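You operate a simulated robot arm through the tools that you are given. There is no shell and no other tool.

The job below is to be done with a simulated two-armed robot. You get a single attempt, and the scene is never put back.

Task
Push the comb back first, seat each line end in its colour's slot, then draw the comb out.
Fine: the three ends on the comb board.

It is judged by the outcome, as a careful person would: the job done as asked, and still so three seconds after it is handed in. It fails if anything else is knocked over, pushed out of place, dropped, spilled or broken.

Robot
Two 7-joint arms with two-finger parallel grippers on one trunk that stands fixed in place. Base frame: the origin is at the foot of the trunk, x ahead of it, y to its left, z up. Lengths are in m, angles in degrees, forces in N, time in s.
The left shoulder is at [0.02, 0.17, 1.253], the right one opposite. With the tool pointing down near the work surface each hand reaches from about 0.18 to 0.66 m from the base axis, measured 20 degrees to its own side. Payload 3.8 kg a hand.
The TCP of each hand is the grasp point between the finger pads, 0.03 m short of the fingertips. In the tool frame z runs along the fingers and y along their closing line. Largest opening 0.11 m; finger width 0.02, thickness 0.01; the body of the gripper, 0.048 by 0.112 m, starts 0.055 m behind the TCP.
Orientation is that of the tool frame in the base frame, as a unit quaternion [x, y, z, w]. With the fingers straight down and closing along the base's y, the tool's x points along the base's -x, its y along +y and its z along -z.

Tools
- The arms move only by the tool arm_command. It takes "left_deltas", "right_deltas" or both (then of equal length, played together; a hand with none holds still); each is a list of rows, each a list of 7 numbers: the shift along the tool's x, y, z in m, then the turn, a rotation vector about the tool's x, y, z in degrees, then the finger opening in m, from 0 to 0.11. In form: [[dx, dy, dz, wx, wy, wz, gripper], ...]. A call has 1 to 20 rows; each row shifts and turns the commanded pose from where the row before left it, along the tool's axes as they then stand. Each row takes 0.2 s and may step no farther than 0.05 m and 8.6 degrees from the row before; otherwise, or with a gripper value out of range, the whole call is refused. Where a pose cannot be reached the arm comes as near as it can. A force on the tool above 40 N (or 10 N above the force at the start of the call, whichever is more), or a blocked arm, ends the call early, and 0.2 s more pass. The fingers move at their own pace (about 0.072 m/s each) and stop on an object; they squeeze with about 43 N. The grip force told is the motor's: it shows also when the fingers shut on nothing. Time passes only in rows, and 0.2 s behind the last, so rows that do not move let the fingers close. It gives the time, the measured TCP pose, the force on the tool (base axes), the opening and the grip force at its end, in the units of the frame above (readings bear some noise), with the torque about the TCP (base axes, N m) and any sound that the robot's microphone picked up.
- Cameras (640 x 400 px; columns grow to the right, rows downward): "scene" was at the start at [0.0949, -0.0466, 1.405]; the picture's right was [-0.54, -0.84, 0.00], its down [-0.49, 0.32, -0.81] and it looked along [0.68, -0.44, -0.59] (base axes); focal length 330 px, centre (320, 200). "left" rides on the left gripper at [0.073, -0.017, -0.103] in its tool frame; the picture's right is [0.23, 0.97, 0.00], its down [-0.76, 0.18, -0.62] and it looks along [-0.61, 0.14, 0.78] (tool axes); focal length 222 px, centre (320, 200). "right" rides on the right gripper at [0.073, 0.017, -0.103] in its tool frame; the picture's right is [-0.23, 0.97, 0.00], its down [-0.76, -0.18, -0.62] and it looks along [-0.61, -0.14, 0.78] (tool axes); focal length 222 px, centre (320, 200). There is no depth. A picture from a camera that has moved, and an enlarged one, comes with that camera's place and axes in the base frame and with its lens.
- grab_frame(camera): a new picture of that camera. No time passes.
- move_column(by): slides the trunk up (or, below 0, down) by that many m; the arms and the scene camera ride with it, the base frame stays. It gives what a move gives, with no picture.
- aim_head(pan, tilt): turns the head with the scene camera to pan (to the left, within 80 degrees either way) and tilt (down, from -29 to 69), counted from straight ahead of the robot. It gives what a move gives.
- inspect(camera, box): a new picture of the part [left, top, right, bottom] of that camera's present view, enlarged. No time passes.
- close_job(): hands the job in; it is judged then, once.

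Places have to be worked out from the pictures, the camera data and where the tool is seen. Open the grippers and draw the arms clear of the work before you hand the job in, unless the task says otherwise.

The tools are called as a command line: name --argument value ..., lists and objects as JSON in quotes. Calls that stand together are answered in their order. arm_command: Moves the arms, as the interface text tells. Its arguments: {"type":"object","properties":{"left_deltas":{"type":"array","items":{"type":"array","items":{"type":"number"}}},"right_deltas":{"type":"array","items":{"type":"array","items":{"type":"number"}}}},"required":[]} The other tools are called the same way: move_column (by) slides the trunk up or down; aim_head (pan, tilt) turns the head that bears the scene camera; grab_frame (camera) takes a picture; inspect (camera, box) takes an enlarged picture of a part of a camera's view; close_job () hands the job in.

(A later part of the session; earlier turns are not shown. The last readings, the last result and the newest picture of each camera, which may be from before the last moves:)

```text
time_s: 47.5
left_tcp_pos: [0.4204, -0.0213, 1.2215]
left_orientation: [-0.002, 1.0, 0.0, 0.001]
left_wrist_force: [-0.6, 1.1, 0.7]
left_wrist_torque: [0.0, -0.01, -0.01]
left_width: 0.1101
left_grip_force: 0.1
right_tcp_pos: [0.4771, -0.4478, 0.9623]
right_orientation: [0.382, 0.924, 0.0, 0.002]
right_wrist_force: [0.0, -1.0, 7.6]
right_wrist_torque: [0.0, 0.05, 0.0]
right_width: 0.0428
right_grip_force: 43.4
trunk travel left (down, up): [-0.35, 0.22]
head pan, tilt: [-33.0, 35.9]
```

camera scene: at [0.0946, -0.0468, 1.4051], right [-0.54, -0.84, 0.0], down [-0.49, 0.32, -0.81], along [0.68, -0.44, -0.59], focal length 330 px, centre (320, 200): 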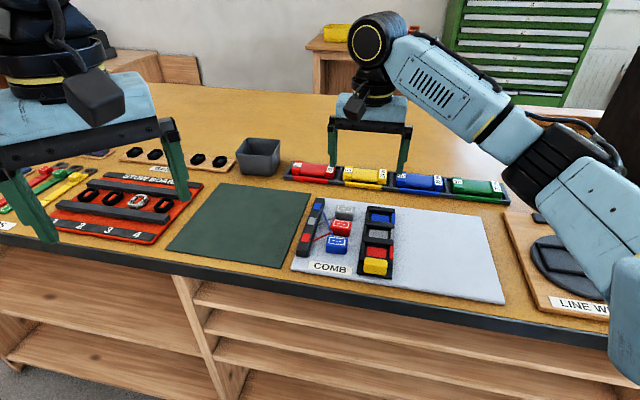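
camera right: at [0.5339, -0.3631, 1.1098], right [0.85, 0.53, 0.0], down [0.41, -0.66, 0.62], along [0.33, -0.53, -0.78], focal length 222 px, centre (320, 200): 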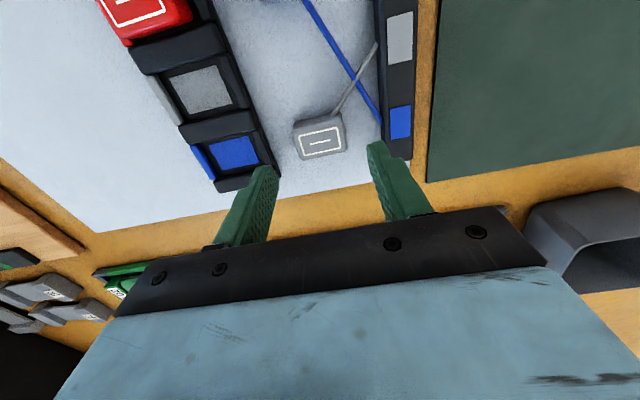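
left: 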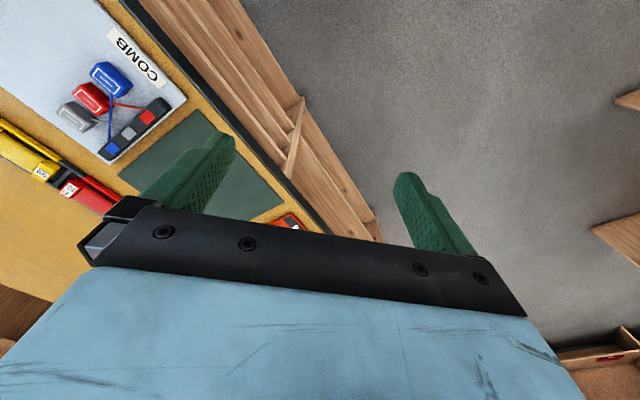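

Contact at 7.6 N: grey rests on its slot floor. I'll ease the pressure, open slowly and look.

arm_command --right_deltas '[[0, 0, -0.0008, 0, 0, 0, 0.04], [0, 0, 0, 0, 0, 0, 0.044], [0, 0, 0, 0, 0, 0, 0.05], [0, 0, 0, 0, 0, 0, 0.056]]'

inspect --camera "right" --box '[240, 80, 400, 180]'

inspect --camera "scene" --box '[350, 190, 430, 260]'

```text
time_s: 48.5
left_tcp_pos: [0.422, -0.0214, 1.2194]
left_orientation: [-0.002, 1.0, 0.0, 0.0]
left_wrist_force: [0.4, 0.0, -0.4]
left_wrist_torque: [-0.02, -0.01, -0.02]
left_width: 0.1102
left_grip_force: 0.1
right_tcp_pos: [0.4764, -0.4474, 0.9611]
right_orientation: [0.382, 0.924, -0.001, 0.001]
right_wrist_force: [0.4, 0.3, -0.4]
right_wrist_torque: [0.01, 0.01, 0.04]
right_width: 0.0561
right_grip_force: 0.0
trunk travel left (down, up): [-0.35, 0.22]
head pan, tilt: [-33.0, 35.9]
```

```text
4.00 times, centred on (320, 130) of right
camera zoom: at [0.437, -0.3846, 1.0646], right [0.85, 0.53, 0.0], down [0.41, -0.66, 0.62], along [0.33, -0.53, -0.78], focal length 888 px, centre (320, 480)
```

zoom: 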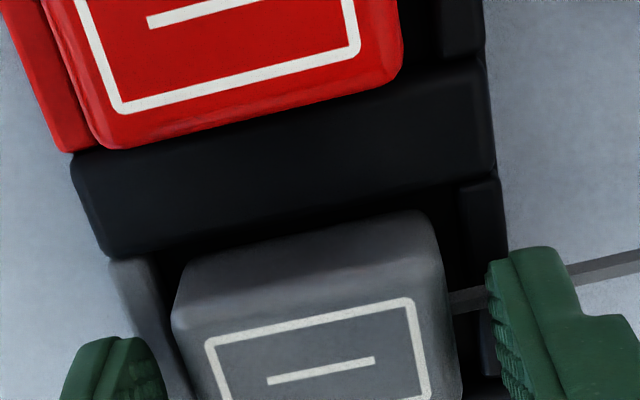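

```text
5.71 times, centred on (390, 225) of scene
camera zoom: at [0.0949, -0.0465, 1.405], right [-0.54, -0.84, 0.0], down [-0.49, 0.32, -0.81], along [0.68, -0.44, -0.59], focal length 1885 px, centre (-80, 57)
```

zoom: 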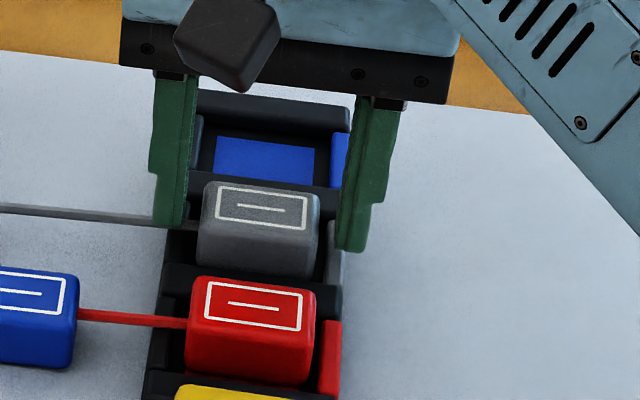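

Grey is seated. I'll rise and move to hover over the blue block (u≈0.599, w≈-0.104).

arm_command --right_deltas '[[0, 0, -0.015, 0, 0, 0, 0.056], [0, 0, -0.03, 0, 0, 0, 0.062], [0, 0.028, 0, 0, 0, 0, 0.062], [0.018, 0.028, 0, 0, 0, 0, 0.062], [0.018, 0.0272, 0, 0, 0, 0, 0.062], [0.0182, 0, 0, 0, 0, 0, 0.062], [0, 0, 0, 0, 0, 0, 0.062]]'

inspect --camera "right" --box '[240, 80, 400, 180]'

inspect --camera "scene" --box '[290, 180, 450, 290]'

```text
time_s: 50.1
left_tcp_pos: [0.4217, -0.0233, 1.2205]
left_orientation: [-0.001, 1.0, 0.0, 0.0]
left_wrist_force: [0.1, 0.2, 0.7]
left_wrist_torque: [-0.02, -0.01, -0.01]
left_width: 0.1102
left_grip_force: 0.0
right_tcp_pos: [0.4971, -0.3496, 1.0073]
right_orientation: [0.381, 0.924, 0.0, 0.0]
right_wrist_force: [0.0, -0.6, -0.4]
right_wrist_torque: [-0.03, 0.02, -0.03]
right_width: 0.0619
right_grip_force: 0.0
trunk travel left (down, up): [-0.35, 0.22]
head pan, tilt: [-33.0, 35.9]
```

```text
4.00 times, centred on (320, 130) of right
camera zoom: at [0.4576, -0.2862, 1.1096], right [0.85, 0.53, 0.0], down [0.41, -0.66, 0.62], along [0.33, -0.53, -0.78], focal length 888 px, centre (320, 480)
```

zoom: 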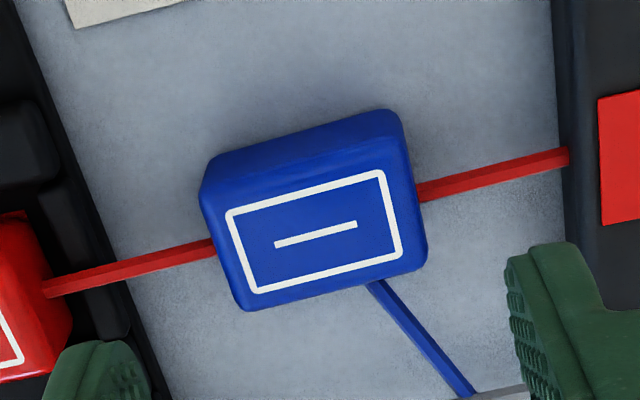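

```text
3.64 times, centred on (370, 235) of scene
camera zoom: at [0.0955, -0.0463, 1.405], right [-0.54, -0.84, 0.0], down [-0.49, 0.32, -0.81], along [0.68, -0.44, -0.59], focal length 1199 px, centre (138, 73)
```

zoom: 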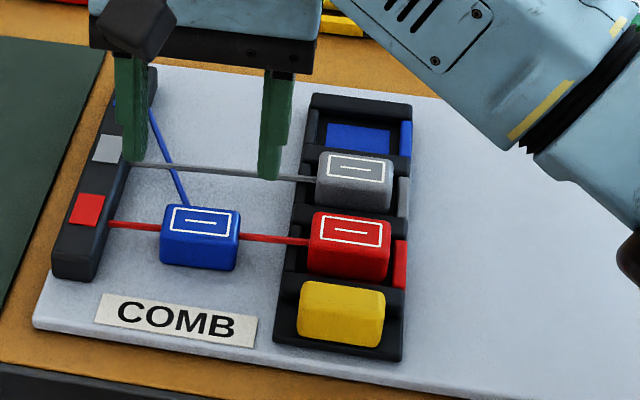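

Blue is right below the hand (within 0.5 mm), yawed about 3°, which the fingers will square up. I'll descend and close to just off its sides.

arm_command --right_deltas '[[-0.0003, 0, 0.02, 0, 0, 0, 0.062], [0, 0, 0.02, 0, 0, 0, 0.062], [0, 0, 0.0138, 0, 0, 0, 0.062], [0, 0, 0, 0, 0, 0, 0.052], [0, 0, 0, 0, 0, 0, 0.047], [0, 0, 0, 0, 0, 0, 0.047]]'

inspect --camera "right" --box '[240, 100, 400, 200]'

inspect --camera "scene" --box '[290, 180, 450, 290]'

```text
time_s: 51.5
left_tcp_pos: [0.4214, -0.0224, 1.2204]
left_orientation: [-0.001, 1.0, 0.0, 0.001]
left_wrist_force: [-0.2, 1.3, -0.2]
left_wrist_torque: [0.01, 0.0, -0.02]
left_width: 0.1103
left_grip_force: 0.0
right_tcp_pos: [0.4967, -0.3508, 0.9518]
right_orientation: [0.382, 0.924, 0.0, 0.0]
right_wrist_force: [0.0, 0.1, 0.8]
right_wrist_torque: [-0.01, -0.02, -0.04]
right_width: 0.0469
right_grip_force: 0.0
trunk travel left (down, up): [-0.35, 0.22]
head pan, tilt: [-33.0, 35.9]
```

```text
4.00 times, centred on (320, 150) of right
camera zoom: at [0.4566, -0.2877, 1.0545], right [0.85, 0.53, 0.0], down [0.41, -0.66, 0.62], along [0.33, -0.53, -0.78], focal length 888 px, centre (320, 400)
```

zoom: 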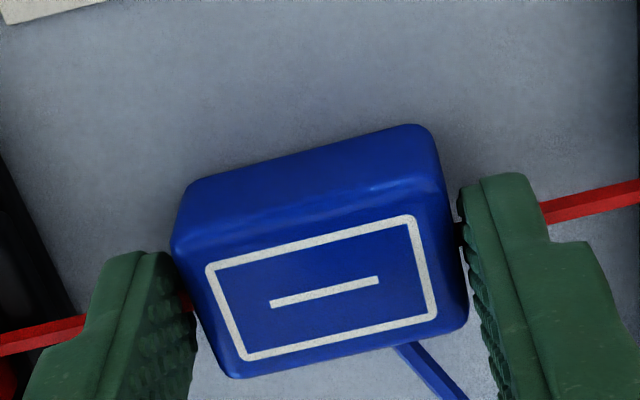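

```text
3.64 times, centred on (370, 235) of scene
camera zoom: at [0.0949, -0.0466, 1.405], right [-0.54, -0.84, 0.0], down [-0.49, 0.32, -0.81], along [0.68, -0.44, -0.59], focal length 1199 px, centre (138, 73)
```

zoom: 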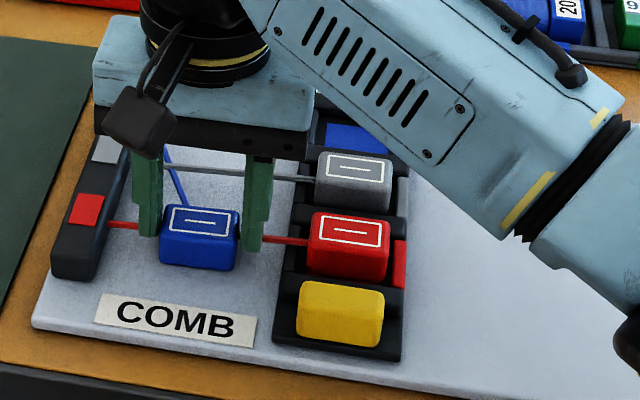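

Fingers straddle blue. I'll close on it and lift 50 mm.

arm_command --right_deltas '[[0, 0, 0, 0, 0, 0, 0.044], [0, 0, 0, 0, 0, 0, 0.041], [0, 0, 0, 0, 0, 0, 0.04], [0, 0, -0.005, 0, 0, 0, 0.04], [0, 0, -0.01, 0, 0, 0, 0.04], [0, 0, -0.016, 0, 0, 0, 0.04], [0, 0, -0.02, 0, 0, 0, 0.04], [0, 0, 0, 0, 0, 0, 0.04]]'

inspect --camera "right" --box '[240, 100, 400, 200]'

inspect --camera "scene" --box '[290, 180, 450, 290]'

```text
time_s: 53.3
left_tcp_pos: [0.4231, -0.0233, 1.2202]
left_orientation: [0.0, 1.0, 0.001, 0.0]
left_wrist_force: [-0.9, -0.2, 0.4]
left_wrist_torque: [0.01, 0.01, 0.01]
left_width: 0.1098
left_grip_force: 0.0
right_tcp_pos: [0.4963, -0.3523, 1.003]
right_orientation: [0.382, 0.924, 0.0, 0.001]
right_wrist_force: [-0.1, 0.2, -0.9]
right_wrist_torque: [-0.02, 0.0, -0.02]
right_width: 0.0428
right_grip_force: 42.8
trunk travel left (down, up): [-0.35, 0.22]
head pan, tilt: [-33.0, 35.9]
```

```text
4.00 times, centred on (320, 150) of right
camera zoom: at [0.4575, -0.288, 1.1068], right [0.85, 0.53, 0.0], down [0.41, -0.66, 0.62], along [0.33, -0.53, -0.78], focal length 888 px, centre (320, 400)
```

zoom: 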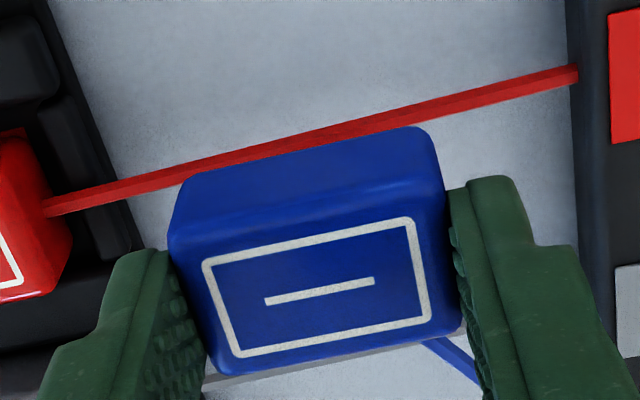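

```text
3.64 times, centred on (370, 235) of scene
camera zoom: at [0.0951, -0.0466, 1.405], right [-0.54, -0.84, 0.0], down [-0.49, 0.32, -0.81], along [0.68, -0.44, -0.59], focal length 1199 px, centre (138, 73)
```

zoom: 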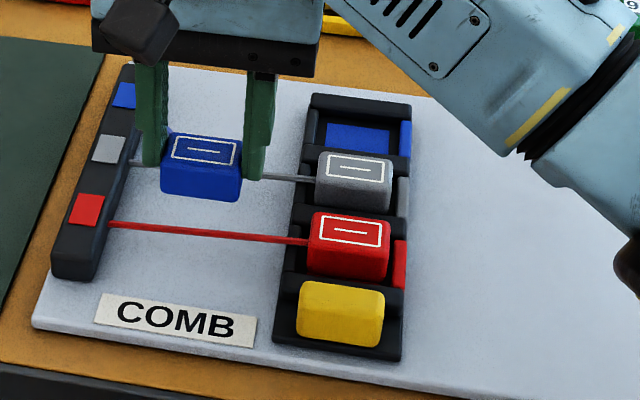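

Blue is held square, and the red and grey lines run straight. I'll carry blue back and then right to hover over the blue slot (u≈0.710, w≈-0.0205).

arm_command --right_deltas '[[-0.0275, 0, -0.003, 0, 0, 0, 0.04], [-0.0275, 0, 0, 0, 0, 0, 0.04], [-0.0275, 0, 0, 0, 0, 0, 0.04], [-0.0275, 0, 0, 0, 0, 0, 0.04], [0, -0.0205, 0, 0, 0, 0, 0.04], [0, -0.0205, 0, 0, 0, 0, 0.04], [0, -0.0205, 0, 0, 0, 0, 0.04], [0, -0.0205, 0, 0, 0, 0, 0.04], [0, 0, 0, 0, 0, 0, 0.04]]'

inspect --camera "right" --box '[240, 80, 400, 180]'

inspect --camera "scene" --box '[290, 180, 450, 290]'

```text
time_s: 55.3
left_tcp_pos: [0.4214, -0.0225, 1.2203]
left_orientation: [0.0, 1.0, 0.0, 0.0]
left_wrist_force: [0.7, 0.1, -0.4]
left_wrist_torque: [-0.01, 0.02, -0.01]
left_width: 0.11
left_grip_force: 0.0
right_tcp_pos: [0.5188, -0.4871, 1.0069]
right_orientation: [0.381, 0.924, 0.0, 0.001]
right_wrist_force: [0.4, 0.0, -0.2]
right_wrist_torque: [-0.01, -0.01, 0.02]
right_width: 0.0427
right_grip_force: 43.4
trunk travel left (down, up): [-0.35, 0.22]
head pan, tilt: [-33.0, 35.9]
```

```text
4.00 times, centred on (320, 130) of right
camera zoom: at [0.4786, -0.425, 1.11], right [0.85, 0.53, 0.0], down [0.41, -0.66, 0.62], along [0.33, -0.53, -0.78], focal length 888 px, centre (320, 480)
```

zoom: 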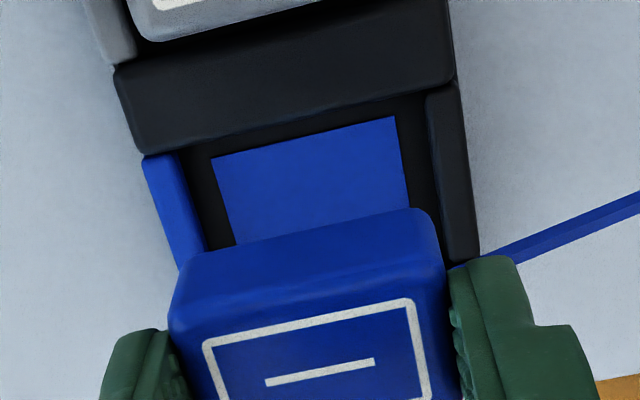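

```text
3.64 times, centred on (370, 235) of scene
camera zoom: at [0.095, -0.0465, 1.405], right [-0.54, -0.84, 0.0], down [-0.49, 0.32, -0.81], along [0.68, -0.44, -0.59], focal length 1199 px, centre (138, 73)
```

zoom: 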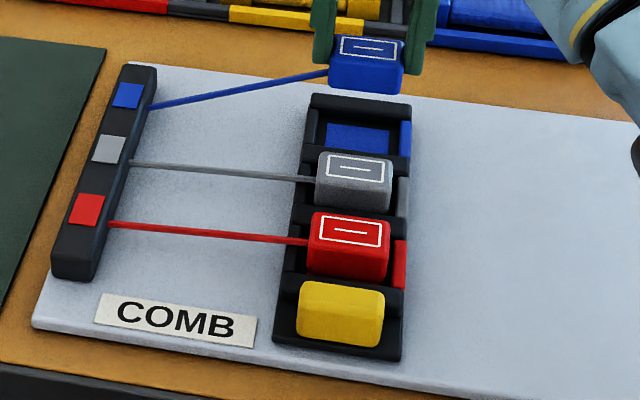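

Blue is over its slot, only about 1 mm too far back. I'll correct that and lower to just above the floor.

arm_command --right_deltas '[[0.001, 0, 0.012, 0, 0, 0, 0.04], [0, 0, 0.012, 0, 0, 0, 0.04], [0, 0, 0.012, 0, 0, 0, 0.04], [0, 0, 0.004, 0, 0, 0, 0.04], [0, 0, 0.0015, 0, 0, 0, 0.04], [0, 0, 0, 0, 0, 0, 0.04]]'

inspect --camera "right" --box '[240, 80, 400, 180]'

inspect --camera "scene" --box '[350, 180, 430, 250]'

```text
time_s: 56.7
left_tcp_pos: [0.4212, -0.0227, 1.2199]
left_orientation: [-0.002, 1.0, 0.0, 0.0]
left_wrist_force: [-0.5, 0.7, -1.1]
left_wrist_torque: [0.01, -0.02, -0.01]
left_width: 0.1099
left_grip_force: 0.1
right_tcp_pos: [0.5155, -0.4868, 0.964]
right_orientation: [0.382, 0.924, 0.0, 0.001]
right_wrist_force: [-0.2, 0.6, -0.4]
right_wrist_torque: [0.01, 0.01, 0.02]
right_width: 0.0427
right_grip_force: 43.2
trunk travel left (down, up): [-0.35, 0.22]
head pan, tilt: [-33.0, 35.9]
```

```text
4.00 times, centred on (320, 130) of right
camera zoom: at [0.4768, -0.4235, 1.0683], right [0.85, 0.53, 0.0], down [0.41, -0.66, 0.62], along [0.33, -0.53, -0.78], focal length 888 px, centre (320, 480)
```

zoom: 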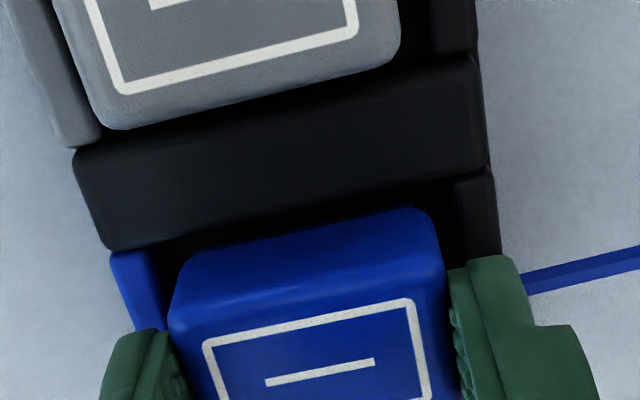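

```text
5.71 times, centred on (390, 215) of scene
camera zoom: at [0.0949, -0.0466, 1.405], right [-0.54, -0.84, 0.0], down [-0.49, 0.32, -0.81], along [0.68, -0.44, -0.59], focal length 1885 px, centre (-80, 114)
```

zoom: 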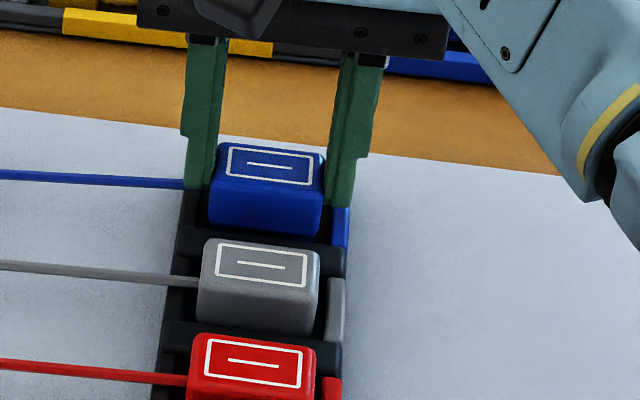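

Blue is centred between its side walls; I'll ease it 1 mm further back and step down to contact.

arm_command --right_deltas '[[-0.001, 0, 0.001, 0, 0, 0, 0.04], [0, 0, 0.001, 0, 0, 0, 0.04], [0, 0, 0, 0, 0, 0, 0.04]]'

```text
time_s: 57.5
left_tcp_pos: [0.4218, -0.0233, 1.2211]
left_orientation: [-0.001, 1.0, 0.0, 0.0]
left_wrist_force: [0.2, 0.0, 0.2]
left_wrist_torque: [-0.02, 0.01, -0.01]
left_width: 0.11
left_grip_force: 0.0
right_tcp_pos: [0.5173, -0.4868, 0.9634]
right_orientation: [0.382, 0.924, -0.001, 0.001]
right_wrist_force: [0.1, 0.3, -0.6]
right_wrist_torque: [-0.02, 0.0, 0.01]
right_width: 0.0427
right_grip_force: 43.1
trunk travel left (down, up): [-0.35, 0.22]
head pan, tilt: [-33.0, 35.9]
```

No contact yet; stepping down a little more.

arm_command --right_deltas '[[0, 0, 0.0011, 0, 0, 0, 0.04], [0, 0, 0.0011, 0, 0, 0, 0.04], [0, 0, 0, 0, 0, 0, 0.04]]'

inspect --camera "right" --box '[240, 80, 400, 180]'

```text
time_s: 58.3
left_tcp_pos: [0.4208, -0.0226, 1.2194]
left_orientation: [-0.002, 1.0, 0.001, -0.001]
left_wrist_force: [0.2, -0.4, 1.3]
left_wrist_torque: [-0.02, -0.01, -0.01]
left_width: 0.1099
left_grip_force: 0.1
right_tcp_pos: [0.5174, -0.4868, 0.9599]
right_orientation: [0.382, 0.924, 0.0, 0.0]
right_wrist_force: [0.3, -0.3, -0.3]
right_wrist_torque: [0.02, -0.04, 0.02]
right_width: 0.0427
right_grip_force: 43.2
trunk travel left (down, up): [-0.35, 0.22]
head pan, tilt: [-33.0, 35.9]
```

```text
4.00 times, centred on (320, 130) of right
camera zoom: at [0.4783, -0.4233, 1.0642], right [0.85, 0.53, 0.0], down [0.41, -0.66, 0.62], along [0.33, -0.53, -0.78], focal length 888 px, centre (320, 480)
```

zoom: 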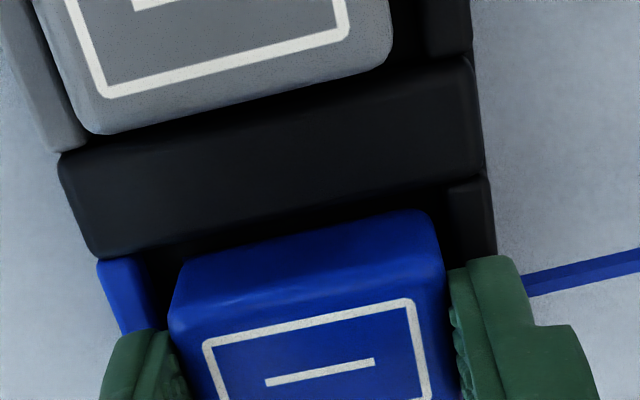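

Still free at z ≈ 0.960; continuing in 0.8 mm steps.

arm_command --right_deltas '[[0, 0, 0.0008, 0, 0, 0, 0.04], [0, 0, 0.0008, 0, 0, 0, 0.04], [0, 0, 0, 0, 0, 0, 0.04]]'

inspect --camera "scene" --box '[350, 180, 430, 250]'

```text
time_s: 59.1
left_tcp_pos: [0.4206, -0.0226, 1.2209]
left_orientation: [-0.001, 1.0, 0.0, 0.0]
left_wrist_force: [0.2, -0.2, 0.7]
left_wrist_torque: [0.01, 0.0, 0.02]
left_width: 0.1099
left_grip_force: 0.1
right_tcp_pos: [0.5182, -0.4876, 0.9587]
right_orientation: [0.382, 0.924, 0.0, 0.0]
right_wrist_force: [0.2, -0.3, 0.3]
right_wrist_torque: [0.0, -0.03, 0.0]
right_width: 0.043
right_grip_force: 43.4
trunk travel left (down, up): [-0.35, 0.22]
head pan, tilt: [-33.0, 35.9]
```

```text
5.71 times, centred on (390, 215) of scene
camera zoom: at [0.0948, -0.0466, 1.4051], right [-0.54, -0.84, 0.0], down [-0.49, 0.32, -0.81], along [0.68, -0.44, -0.59], focal length 1885 px, centre (-80, 114)
```

zoom: 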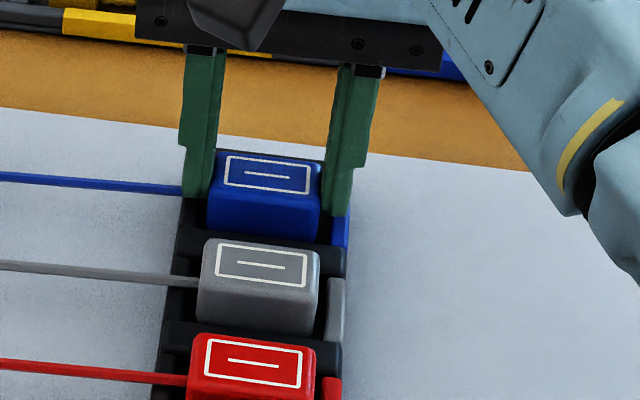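

Still no contact; I'll keep stepping down gently.

arm_command --right_deltas '[[0, 0, 0.0008, 0, 0, 0, 0.04], [0, 0, 0.0006, 0, 0, 0, 0.04], [0, 0, 0, 0, 0, 0, 0.04]]'

```text
time_s: 59.9
left_tcp_pos: [0.4205, -0.0223, 1.2206]
left_orientation: [0.0, 1.0, 0.0, 0.001]
left_wrist_force: [0.0, 0.5, -0.6]
left_wrist_torque: [-0.01, 0.01, 0.02]
left_width: 0.1101
left_grip_force: 0.1
right_tcp_pos: [0.5172, -0.4875, 0.9587]
right_orientation: [0.383, 0.924, 0.0, 0.002]
right_wrist_force: [1.6, -1.8, 8.3]
right_wrist_torque: [-0.11, 0.05, 0.01]
right_width: 0.0426
right_grip_force: 43.2
trunk travel left (down, up): [-0.35, 0.22]
head pan, tilt: [-33.0, 35.9]
```

Contact at 8.3 N. I'll ease the pressure and open the fingers slowly.

arm_command --right_deltas '[[0, 0, -0.0008, 0, 0, 0, 0.04], [0, 0, 0, 0, 0, 0, 0.044], [0, 0, 0, 0, 0, 0, 0.05], [0, 0, 0, 0, 0, 0, 0.056]]'

inspect --camera "right" --box '[240, 80, 400, 180]'

inspect --camera "scene" --box '[350, 180, 430, 250]'

```text
time_s: 60.9
left_tcp_pos: [0.4216, -0.0234, 1.2204]
left_orientation: [0.0, 1.0, 0.001, 0.0]
left_wrist_force: [0.2, -0.3, -0.2]
left_wrist_torque: [0.01, 0.0, 0.02]
left_width: 0.1099
left_grip_force: 0.1
right_tcp_pos: [0.5173, -0.4873, 0.958]
right_orientation: [0.382, 0.924, 0.0, 0.0]
right_wrist_force: [-0.1, -0.9, 0.3]
right_wrist_torque: [0.02, -0.02, 0.0]
right_width: 0.0561
right_grip_force: 0.0
trunk travel left (down, up): [-0.35, 0.22]
head pan, tilt: [-33.0, 35.9]
```

```text
4.00 times, centred on (320, 130) of right
camera zoom: at [0.4783, -0.4242, 1.0619], right [0.85, 0.53, 0.0], down [0.41, -0.66, 0.62], along [0.33, -0.53, -0.78], focal length 888 px, centre (320, 480)
```

zoom: 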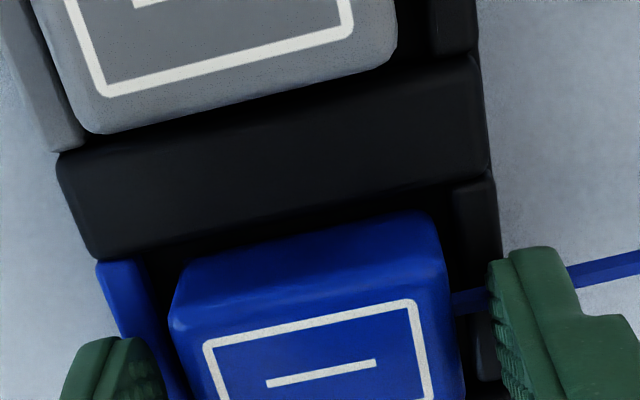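

```text
5.71 times, centred on (390, 215) of scene
camera zoom: at [0.0948, -0.0465, 1.405], right [-0.54, -0.84, 0.0], down [-0.49, 0.32, -0.81], along [0.68, -0.44, -0.59], focal length 1885 px, centre (-80, 114)
```

zoom: 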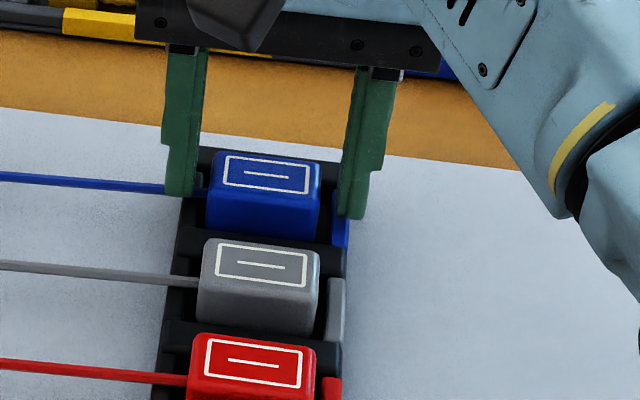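

All three appear seated. I'll rise high and view the comb from above to check all three sit flat and central.

arm_command --right_deltas '[[0, 0, -0.015, 0, 0, 0, 0.056], [0, 0, -0.03, 0, 0, 0, 0.062], [0, 0, -0.05, 0, 0, 0, 0.1], [0.03, 0, -0.04, 0, 0, 0, 0.11], [0.03, 0, -0.03, 0, 0, 0, 0.11], [0.02, 0, 0, 0, 0, 0, 0.11], [0, 0, 0, 0, 0, 0, 0.11]]'

grab_frame --camera "right"

inspect --camera "right" --box '[240, 0, 440, 180]'

inspect --camera "scene" --box '[290, 180, 450, 290]'

```text
time_s: 62.5
left_tcp_pos: [0.4214, -0.0216, 1.2195]
left_orientation: [-0.001, 1.0, -0.001, -0.001]
left_wrist_force: [0.2, 0.3, 0.1]
left_wrist_torque: [-0.01, 0.01, 0.0]
left_width: 0.11
left_grip_force: 0.2
right_tcp_pos: [0.4613, -0.4289, 1.1223]
right_orientation: [0.383, 0.924, 0.0, 0.0]
right_wrist_force: [0.2, 1.0, -0.3]
right_wrist_torque: [0.01, 0.01, 0.0]
right_width: 0.1101
right_grip_force: 0.1
trunk travel left (down, up): [-0.35, 0.22]
head pan, tilt: [-33.0, 35.9]
```

```text
taken
camera right: at [0.4207, -0.3664, 1.2267], right [0.85, 0.53, 0.0], down [0.41, -0.66, 0.62], along [0.33, -0.53, -0.78], focal length 222 px, centre (320, 200)
```

right: 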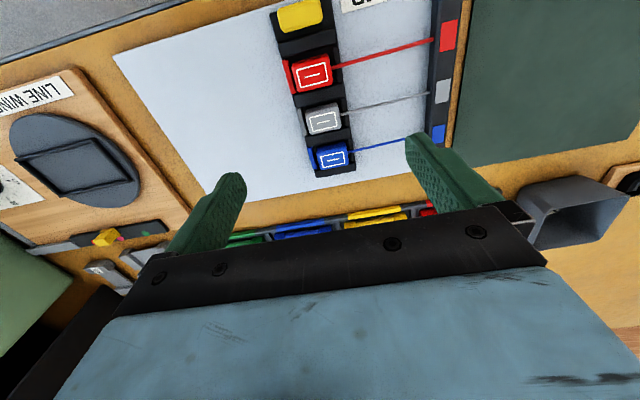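

```text
2.22 times, centred on (340, 90) of right
camera zoom: at [0.4207, -0.3664, 1.2267], right [0.85, 0.53, 0.0], down [0.41, -0.66, 0.62], along [0.33, -0.53, -0.78], focal length 494 px, centre (276, 444)
```

zoom: 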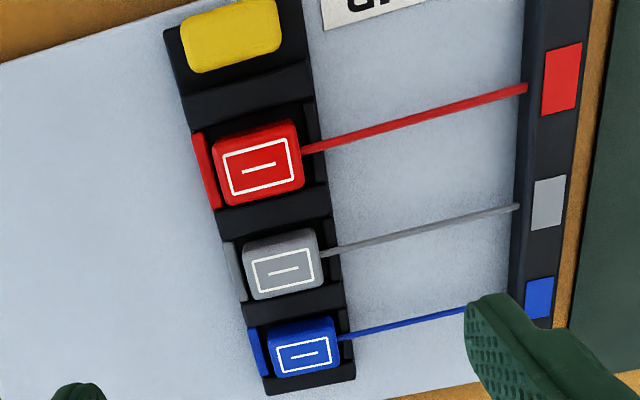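

```text
3.64 times, centred on (370, 235) of scene
camera zoom: at [0.0949, -0.0466, 1.405], right [-0.54, -0.84, 0.0], down [-0.49, 0.32, -0.81], along [0.68, -0.44, -0.59], focal length 1199 px, centre (138, 73)
```

zoom: 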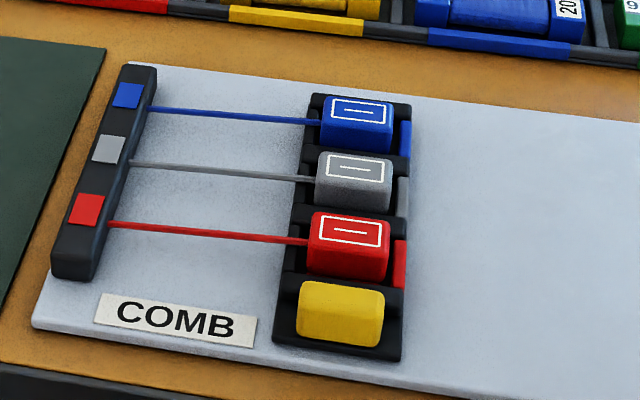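

All three ends are seated in their colours with parallel lines. Now I'll return to the yellow handle to draw the comb out, first hovering above it to check alignment.

arm_command --right_deltas '[[0.04, -0.0015, 0, 0, 0, 0, 0.08], [0.0395, -0.0015, 0, 0, 0, 0, 0.08], [0, 0, 0.04, 0, 0, 0, 0.08], [0, 0, 0.04, 0, 0, 0, 0.08], [0, 0, 0.042, 0, 0, 0, 0.08], [0, 0, 0, 0, 0, 0, 0.08]]'

inspect --camera "right" --box '[200, 60, 440, 210]'

```text
time_s: 63.9
left_tcp_pos: [0.4204, -0.0226, 1.22]
left_orientation: [-0.001, 1.0, -0.001, -0.001]
left_wrist_force: [0.8, -0.3, -0.2]
left_wrist_torque: [-0.02, -0.02, 0.02]
left_width: 0.1099
left_grip_force: 0.1
right_tcp_pos: [0.403, -0.3772, 0.9996]
right_orientation: [0.381, 0.925, -0.001, 0.001]
right_wrist_force: [0.1, 0.2, -0.3]
right_wrist_torque: [-0.02, 0.0, 0.01]
right_width: 0.0801
right_grip_force: 0.0
trunk travel left (down, up): [-0.35, 0.22]
head pan, tilt: [-33.0, 35.9]
```

```text
2.67 times, centred on (320, 135) of right
camera zoom: at [0.3631, -0.3135, 1.1036], right [0.85, 0.53, 0.0], down [0.41, -0.66, 0.62], along [0.33, -0.53, -0.78], focal length 592 px, centre (320, 373)
```

zoom: 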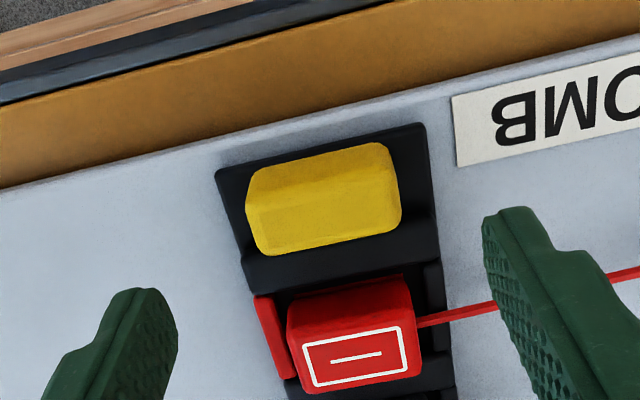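

The handle is about 2 mm left of the hand's centre. I'll correct, descend to the same grip height as before, and close gently.

arm_command --right_deltas '[[0.002, 0.0018, 0.02, 0, 0, 0, 0.08], [0, 0, 0.02, 0, 0, 0, 0.08], [0, 0, 0.01, 0, 0, 0, 0.07], [0, 0, 0, 0, 0, 0, 0.056], [0, 0, 0, 0, 0, 0, 0.048], [0, 0, 0, 0, 0, 0, 0.046]]'

inspect --camera "right" --box '[200, 60, 440, 210]'

```text
time_s: 65.3
left_tcp_pos: [0.4218, -0.0227, 1.2197]
left_orientation: [-0.001, 1.0, 0.0, 0.0]
left_wrist_force: [0.0, 0.0, -0.6]
left_wrist_torque: [-0.02, -0.01, -0.02]
left_width: 0.1098
left_grip_force: 0.1
right_tcp_pos: [0.4018, -0.3748, 0.9512]
right_orientation: [0.382, 0.924, 0.0, 0.001]
right_wrist_force: [0.1, 0.9, -0.1]
right_wrist_torque: [-0.02, 0.0, 0.0]
right_width: 0.0458
right_grip_force: 0.1
trunk travel left (down, up): [-0.35, 0.22]
head pan, tilt: [-33.0, 35.9]
```

```text
2.67 times, centred on (320, 135) of right
camera zoom: at [0.3633, -0.3118, 1.0547], right [0.85, 0.53, 0.0], down [0.41, -0.66, 0.62], along [0.33, -0.53, -0.78], focal length 592 px, centre (320, 373)
```

zoom: 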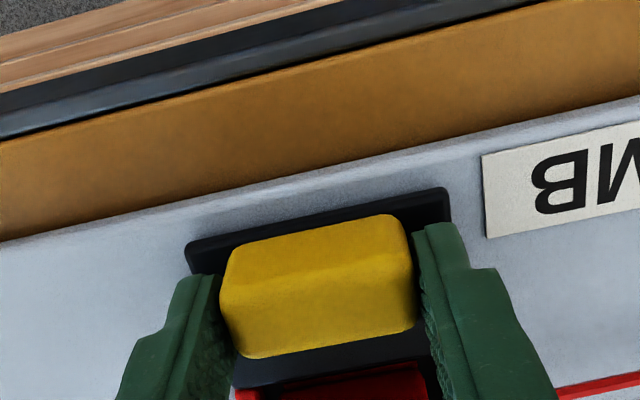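

Fingers are either side of the handle. I'll close fully and draw the comb right by a first 10 mm, watching force.

arm_command --right_deltas '[[0, 0, 0, 0, 0, 0, 0.043], [0, 0, 0, 0, 0, 0, 0.04], [0, 0, 0, 0, 0, 0, 0.04], [0, -0.0015, 0, 0, 0, 0, 0.04], [0, -0.002, 0, 0, 0, 0, 0.04], [0, -0.002, 0, 0, 0, 0, 0.04], [0, -0.002, 0, 0, 0, 0, 0.04], [0, -0.002, 0, 0, 0, 0, 0.04]]'

inspect --camera "scene" --box '[290, 180, 450, 290]'

```text
time_s: 67.1
left_tcp_pos: [0.4222, -0.0226, 1.2204]
left_orientation: [-0.001, 1.0, 0.0, 0.001]
left_wrist_force: [-0.1, -0.3, -0.6]
left_wrist_torque: [-0.02, 0.0, -0.02]
left_width: 0.11
left_grip_force: 0.0
right_tcp_pos: [0.3956, -0.3821, 0.9517]
right_orientation: [0.382, 0.924, 0.0, 0.001]
right_wrist_force: [2.5, -1.2, 0.2]
right_wrist_torque: [0.48, 0.11, 0.11]
right_width: 0.0439
right_grip_force: 44.9
trunk travel left (down, up): [-0.35, 0.22]
head pan, tilt: [-33.0, 35.9]
```

```text
3.64 times, centred on (370, 235) of scene
camera zoom: at [0.0952, -0.0468, 1.405], right [-0.54, -0.84, 0.0], down [-0.49, 0.32, -0.81], along [0.68, -0.44, -0.59], focal length 1199 px, centre (138, 73)
```

zoom: 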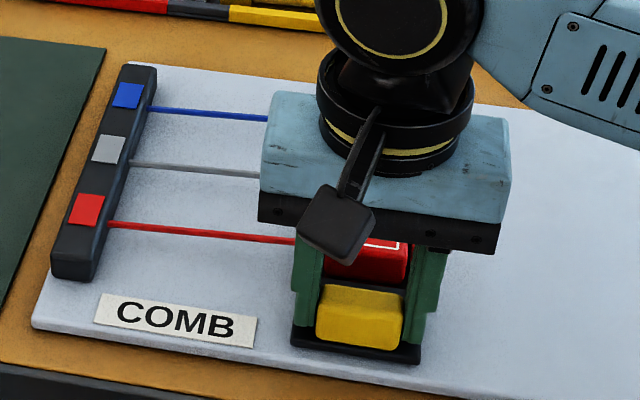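

The comb glides with almost no force and the red end moves with it. I'll continue drawing it out 30 mm slowly.

arm_command --right_deltas '[[-0.0005, -0.003, 0, 0, 0, 0, 0.04], [0, -0.003, 0, 0, 0, 0, 0.04], [0, -0.003, 0, 0, 0, 0, 0.04], [0, -0.003, 0, 0, 0, 0, 0.04], [0, -0.003, 0, 0, 0, 0, 0.04], [0, -0.003, 0, 0, 0, 0, 0.04], [0, -0.003, 0, 0, 0, 0, 0.04], [0, -0.003, 0, 0, 0, 0, 0.04], [0, -0.003, 0, 0, 0, 0, 0.04], [0, -0.003, 0, 0, 0, 0, 0.04]]'

inspect --camera "scene" --box '[290, 180, 450, 290]'

inspect --camera "right" --box '[200, 60, 440, 210]'

```text
time_s: 69.3
left_tcp_pos: [0.4223, -0.0233, 1.2199]
left_orientation: [-0.001, 1.0, 0.0, 0.0]
left_wrist_force: [0.8, 1.1, -0.5]
left_wrist_torque: [-0.01, 0.03, -0.02]
left_width: 0.1098
left_grip_force: 0.1
right_tcp_pos: [0.3742, -0.402, 0.9504]
right_orientation: [0.381, 0.924, -0.001, -0.001]
right_wrist_force: [1.5, -1.2, -2.7]
right_wrist_torque: [-0.28, 0.31, 0.03]
right_width: 0.0437
right_grip_force: 45.4
trunk travel left (down, up): [-0.35, 0.22]
head pan, tilt: [-33.0, 35.9]
```

```text
3.64 times, centred on (370, 235) of scene
camera zoom: at [0.0954, -0.0469, 1.405], right [-0.54, -0.84, 0.0], down [-0.49, 0.32, -0.81], along [0.68, -0.44, -0.59], focal length 1199 px, centre (138, 73)
```

zoom: 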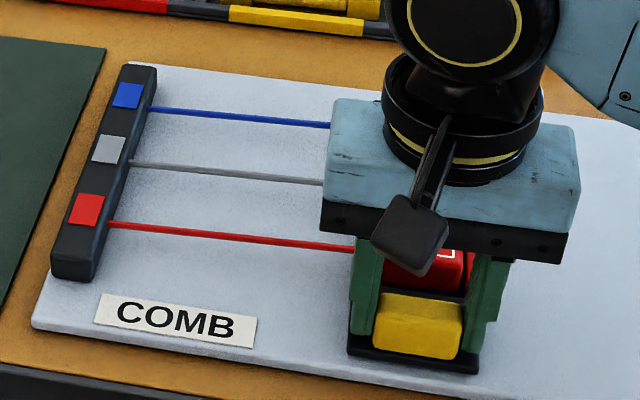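

```text
2.67 times, centred on (320, 135) of right
camera zoom: at [0.3359, -0.3393, 1.0547], right [0.85, 0.53, 0.0], down [0.41, -0.66, 0.62], along [0.33, -0.53, -0.78], focal length 592 px, centre (320, 373)
```

zoom: 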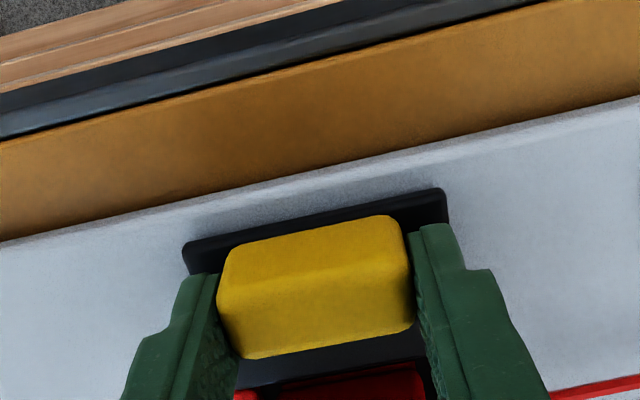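

Now at w ≈ 0.020, smooth. I'll continue another 30 mm.

arm_command --right_deltas '[[0, -0.003, 0, 0, 0, 0, 0.04], [0, -0.003, 0, 0, 0, 0, 0.04], [0, -0.003, 0, 0, 0, 0, 0.04], [0, -0.003, 0, 0, 0, 0, 0.04], [0, -0.003, 0, 0, 0, 0, 0.04], [0, -0.003, 0, 0, 0, 0, 0.04], [0, -0.003, 0, 0, 0, 0, 0.04], [0, -0.003, 0, 0, 0, 0, 0.04], [0, -0.003, 0, 0, 0, 0, 0.04], [0, -0.003, 0, 0, 0, 0, 0.04]]'

inspect --camera "scene" --box '[290, 180, 490, 300]'

```text
time_s: 71.5
left_tcp_pos: [0.4206, -0.022, 1.2208]
left_orientation: [-0.001, 1.0, 0.0, 0.0]
left_wrist_force: [-0.1, 0.3, 0.2]
left_wrist_torque: [0.03, 0.0, 0.01]
left_width: 0.1098
left_grip_force: 0.0
right_tcp_pos: [0.3556, -0.423, 0.9524]
right_orientation: [0.383, 0.924, 0.0, 0.0]
right_wrist_force: [3.0, -3.4, -3.8]
right_wrist_torque: [0.05, -0.06, -0.2]
right_width: 0.0436
right_grip_force: 44.9
trunk travel left (down, up): [-0.35, 0.22]
head pan, tilt: [-33.0, 35.9]
```

```text
3.20 times, centred on (390, 240) of scene
camera zoom: at [0.0956, -0.0473, 1.405], right [-0.54, -0.84, 0.0], down [-0.49, 0.32, -0.81], along [0.68, -0.44, -0.59], focal length 1055 px, centre (96, 72)
```

zoom: 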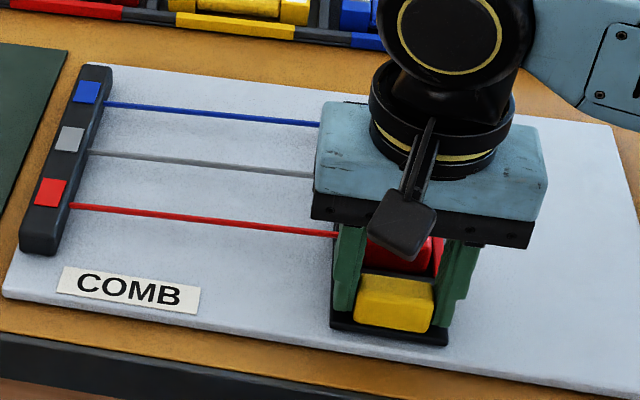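

At w ≈ 0.048 with only small side force. I'll continue another 30 mm, easing depth by half a millimetre.

arm_command --right_deltas '[[-0.0005, -0.003, 0, 0, 0, 0, 0.04], [0, -0.003, 0, 0, 0, 0, 0.04], [0, -0.003, 0, 0, 0, 0, 0.04], [0, -0.003, 0, 0, 0, 0, 0.04], [0, -0.003, 0, 0, 0, 0, 0.04], [0, -0.003, 0, 0, 0, 0, 0.04], [0, -0.003, 0, 0, 0, 0, 0.04], [0, -0.003, 0, 0, 0, 0, 0.04], [0, -0.003, 0, 0, 0, 0, 0.04], [0, -0.003, 0, 0, 0, 0, 0.04]]'

inspect --camera "scene" --box '[290, 180, 490, 300]'

```text
time_s: 73.7
left_tcp_pos: [0.4214, -0.0235, 1.2206]
left_orientation: [-0.001, 1.0, 0.0, 0.0]
left_wrist_force: [-0.3, -0.3, 0.1]
left_wrist_torque: [0.02, 0.01, 0.01]
left_width: 0.11
left_grip_force: 0.1
right_tcp_pos: [0.3326, -0.4457, 0.9512]
right_orientation: [0.382, 0.924, -0.001, -0.001]
right_wrist_force: [0.2, 0.3, -12.5]
right_wrist_torque: [-0.39, -1.25, -0.16]
right_width: 0.0438
right_grip_force: 44.9
trunk travel left (down, up): [-0.35, 0.22]
head pan, tilt: [-33.0, 35.9]
```

```text
3.20 times, centred on (390, 240) of scene
camera zoom: at [0.0953, -0.0474, 1.4049], right [-0.54, -0.84, 0.0], down [-0.49, 0.32, -0.81], along [0.68, -0.44, -0.59], focal length 1055 px, centre (96, 72)
```

zoom: 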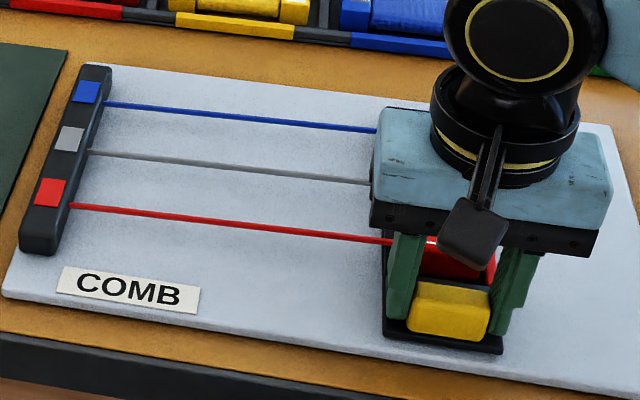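

At w ≈ 0.080; there's a slight downward pull, so I'll ease down 1 mm and keep drawing out in 2 mm steps.

arm_command --right_deltas '[[0, -0.002, 0.001, 0, 0, 0, 0.04], [0, -0.002, 0, 0, 0, 0, 0.04], [0, -0.002, 0, 0, 0, 0, 0.04], [0, -0.002, 0, 0, 0, 0, 0.04], [0, -0.002, 0, 0, 0, 0, 0.04], [0, -0.002, 0, 0, 0, 0, 0.04], [0, -0.002, 0, 0, 0, 0, 0.04]]'

inspect --camera "scene" --box '[290, 180, 490, 300]'

```text
time_s: 75.3
left_tcp_pos: [0.4209, -0.0221, 1.2201]
left_orientation: [-0.001, 1.0, -0.001, 0.0]
left_wrist_force: [0.7, -0.1, -0.3]
left_wrist_torque: [0.01, -0.02, -0.03]
left_width: 0.1101
left_grip_force: 0.2
right_tcp_pos: [0.3219, -0.456, 0.9503]
right_orientation: [0.382, 0.924, 0.0, 0.001]
right_wrist_force: [-0.6, -0.2, 6.0]
right_wrist_torque: [1.17, 0.62, -0.11]
right_width: 0.0435
right_grip_force: 44.9
trunk travel left (down, up): [-0.35, 0.22]
head pan, tilt: [-33.0, 35.9]
```

```text
3.20 times, centred on (390, 240) of scene
camera zoom: at [0.0947, -0.0463, 1.4051], right [-0.54, -0.84, 0.0], down [-0.49, 0.32, -0.81], along [0.68, -0.44, -0.59], focal length 1055 px, centre (96, 72)
```

zoom: 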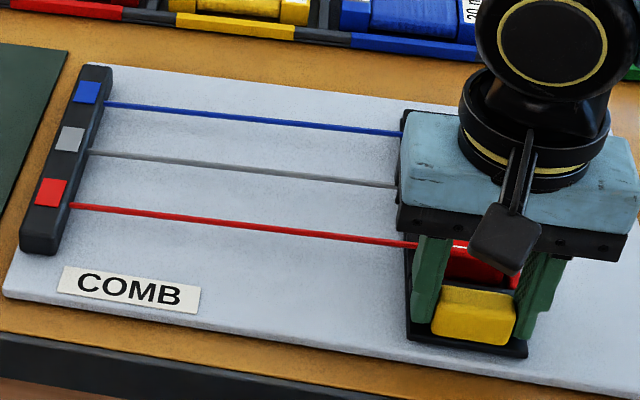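

Back to the starting place (w ≈ 0.095) with no resistance yet. I'll keep drawing out in small steps to find the outer stop.

arm_command --right_deltas '[[0, -0.002, 0, 0, 0, 0, 0.04], [0, -0.002, 0, 0, 0, 0, 0.04], [0, -0.002, 0, 0, 0, 0, 0.04], [0, -0.002, 0, 0, 0, 0, 0.04], [0, -0.002, 0, 0, 0, 0, 0.04]]'

inspect --camera "scene" --box '[290, 180, 490, 300]'

```text
time_s: 76.5
left_tcp_pos: [0.4212, -0.0235, 1.2212]
left_orientation: [-0.001, 1.0, 0.0, -0.001]
left_wrist_force: [-0.4, -0.3, 1.1]
left_wrist_torque: [0.01, -0.01, 0.02]
left_width: 0.1099
left_grip_force: 0.2
right_tcp_pos: [0.3151, -0.4619, 0.9504]
right_orientation: [0.382, 0.924, -0.001, 0.001]
right_wrist_force: [1.1, -0.3, 10.3]
right_wrist_torque: [0.61, 0.23, -0.15]
right_width: 0.0439
right_grip_force: 45.4
trunk travel left (down, up): [-0.35, 0.22]
head pan, tilt: [-33.0, 35.9]
```

```text
3.20 times, centred on (390, 240) of scene
camera zoom: at [0.0946, -0.046, 1.4051], right [-0.54, -0.84, 0.0], down [-0.49, 0.32, -0.81], along [0.68, -0.44, -0.59], focal length 1055 px, centre (96, 72)
```

zoom: 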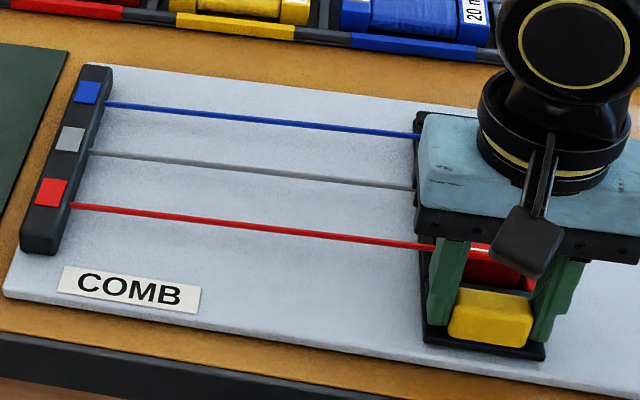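

At w ≈ 0.104; I'll ease up slightly and continue stepping outward.

arm_command --right_deltas '[[0, -0.002, -0.0008, 0, 0, 0, 0.04], [0, -0.002, 0, 0, 0, 0, 0.04], [0, -0.002, 0, 0, 0, 0, 0.04]]'

```text
time_s: 77.3
left_tcp_pos: [0.4215, -0.0219, 1.2196]
left_orientation: [-0.001, 1.0, 0.0, -0.001]
left_wrist_force: [0.6, -0.5, -1.0]
left_wrist_torque: [-0.01, 0.0, -0.02]
left_width: 0.1099
left_grip_force: 0.0
right_tcp_pos: [0.311, -0.4671, 0.9514]
right_orientation: [0.382, 0.924, -0.001, 0.001]
right_wrist_force: [-0.9, 1.4, -0.2]
right_wrist_torque: [-0.68, -1.27, -0.16]
right_width: 0.0435
right_grip_force: 45.0
trunk travel left (down, up): [-0.35, 0.22]
head pan, tilt: [-33.0, 35.9]
```

No resistance at w ≈ 0.110. Continuing outward 10 mm more in small steps.

arm_command --right_deltas '[[0, -0.002, 0, 0, 0, 0, 0.04], [0, -0.002, 0, 0, 0, 0, 0.04], [0, -0.002, 0, 0, 0, 0, 0.04], [0, -0.002, 0, 0, 0, 0, 0.04], [0, -0.002, 0, 0, 0, 0, 0.04]]'

inspect --camera "scene" --box '[290, 180, 490, 300]'

```text
time_s: 78.5
left_tcp_pos: [0.4226, -0.0228, 1.2201]
left_orientation: [0.0, 1.0, 0.001, 0.0]
left_wrist_force: [0.2, 0.3, 0.4]
left_wrist_torque: [0.0, -0.02, -0.01]
left_width: 0.1101
left_grip_force: 0.0
right_tcp_pos: [0.305, -0.4735, 0.9522]
right_orientation: [0.382, 0.924, -0.001, 0.001]
right_wrist_force: [4.0, -3.6, 6.7]
right_wrist_torque: [0.7, 1.04, 0.0]
right_width: 0.0437
right_grip_force: 44.7
trunk travel left (down, up): [-0.35, 0.22]
head pan, tilt: [-33.0, 35.9]
```

```text
3.20 times, centred on (390, 240) of scene
camera zoom: at [0.0953, -0.0466, 1.4051], right [-0.54, -0.84, 0.0], down [-0.49, 0.32, -0.81], along [0.68, -0.44, -0.59], focal length 1055 px, centre (96, 72)
```

zoom: 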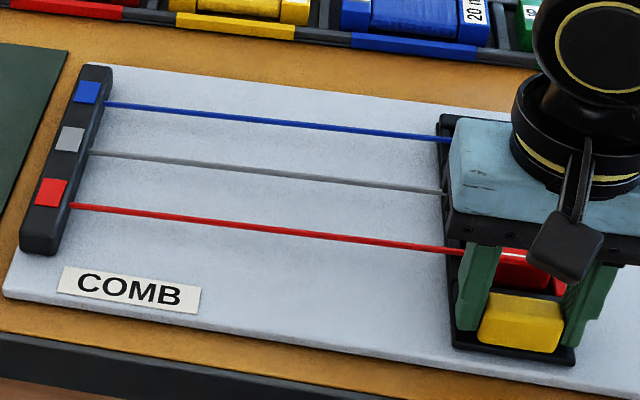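

At w ≈ 0.119 and still sliding. I'll continue in the same small steps.

arm_command --right_deltas '[[-0.0005, -0.002, 0, 0, 0, 0, 0.04], [0, -0.002, 0, 0, 0, 0, 0.04], [0, -0.002, 0, 0, 0, 0, 0.04], [0, -0.002, 0, 0, 0, 0, 0.04], [0, -0.002, 0, 0, 0, 0, 0.04], [0, -0.002, 0, 0, 0, 0, 0.04]]'

inspect --camera "scene" --box '[290, 180, 490, 300]'

```text
time_s: 79.9
left_tcp_pos: [0.4212, -0.0222, 1.22]
left_orientation: [-0.002, 1.0, 0.0, 0.0]
left_wrist_force: [-0.6, -0.8, 0.0]
left_wrist_torque: [-0.01, -0.01, 0.03]
left_width: 0.1096
left_grip_force: 0.1
right_tcp_pos: [0.2962, -0.4818, 0.9511]
right_orientation: [0.382, 0.924, 0.0, -0.001]
right_wrist_force: [-1.4, 2.8, -3.2]
right_wrist_torque: [-0.69, -1.1, -0.2]
right_width: 0.0438
right_grip_force: 45.2
trunk travel left (down, up): [-0.35, 0.22]
head pan, tilt: [-33.0, 35.9]
```

```text
3.20 times, centred on (390, 240) of scene
camera zoom: at [0.0947, -0.0464, 1.405], right [-0.54, -0.84, 0.0], down [-0.49, 0.32, -0.81], along [0.68, -0.44, -0.59], focal length 1055 px, centre (96, 72)
```

zoom: 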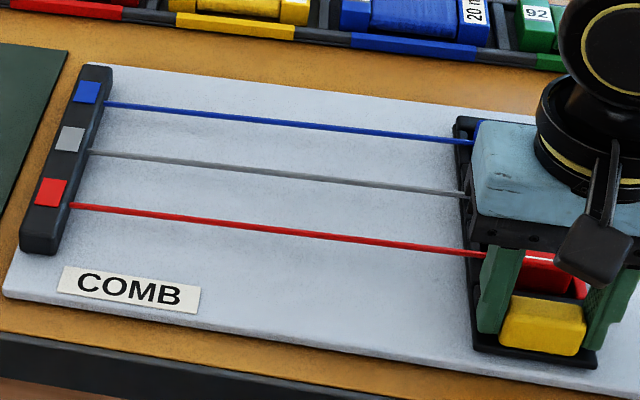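

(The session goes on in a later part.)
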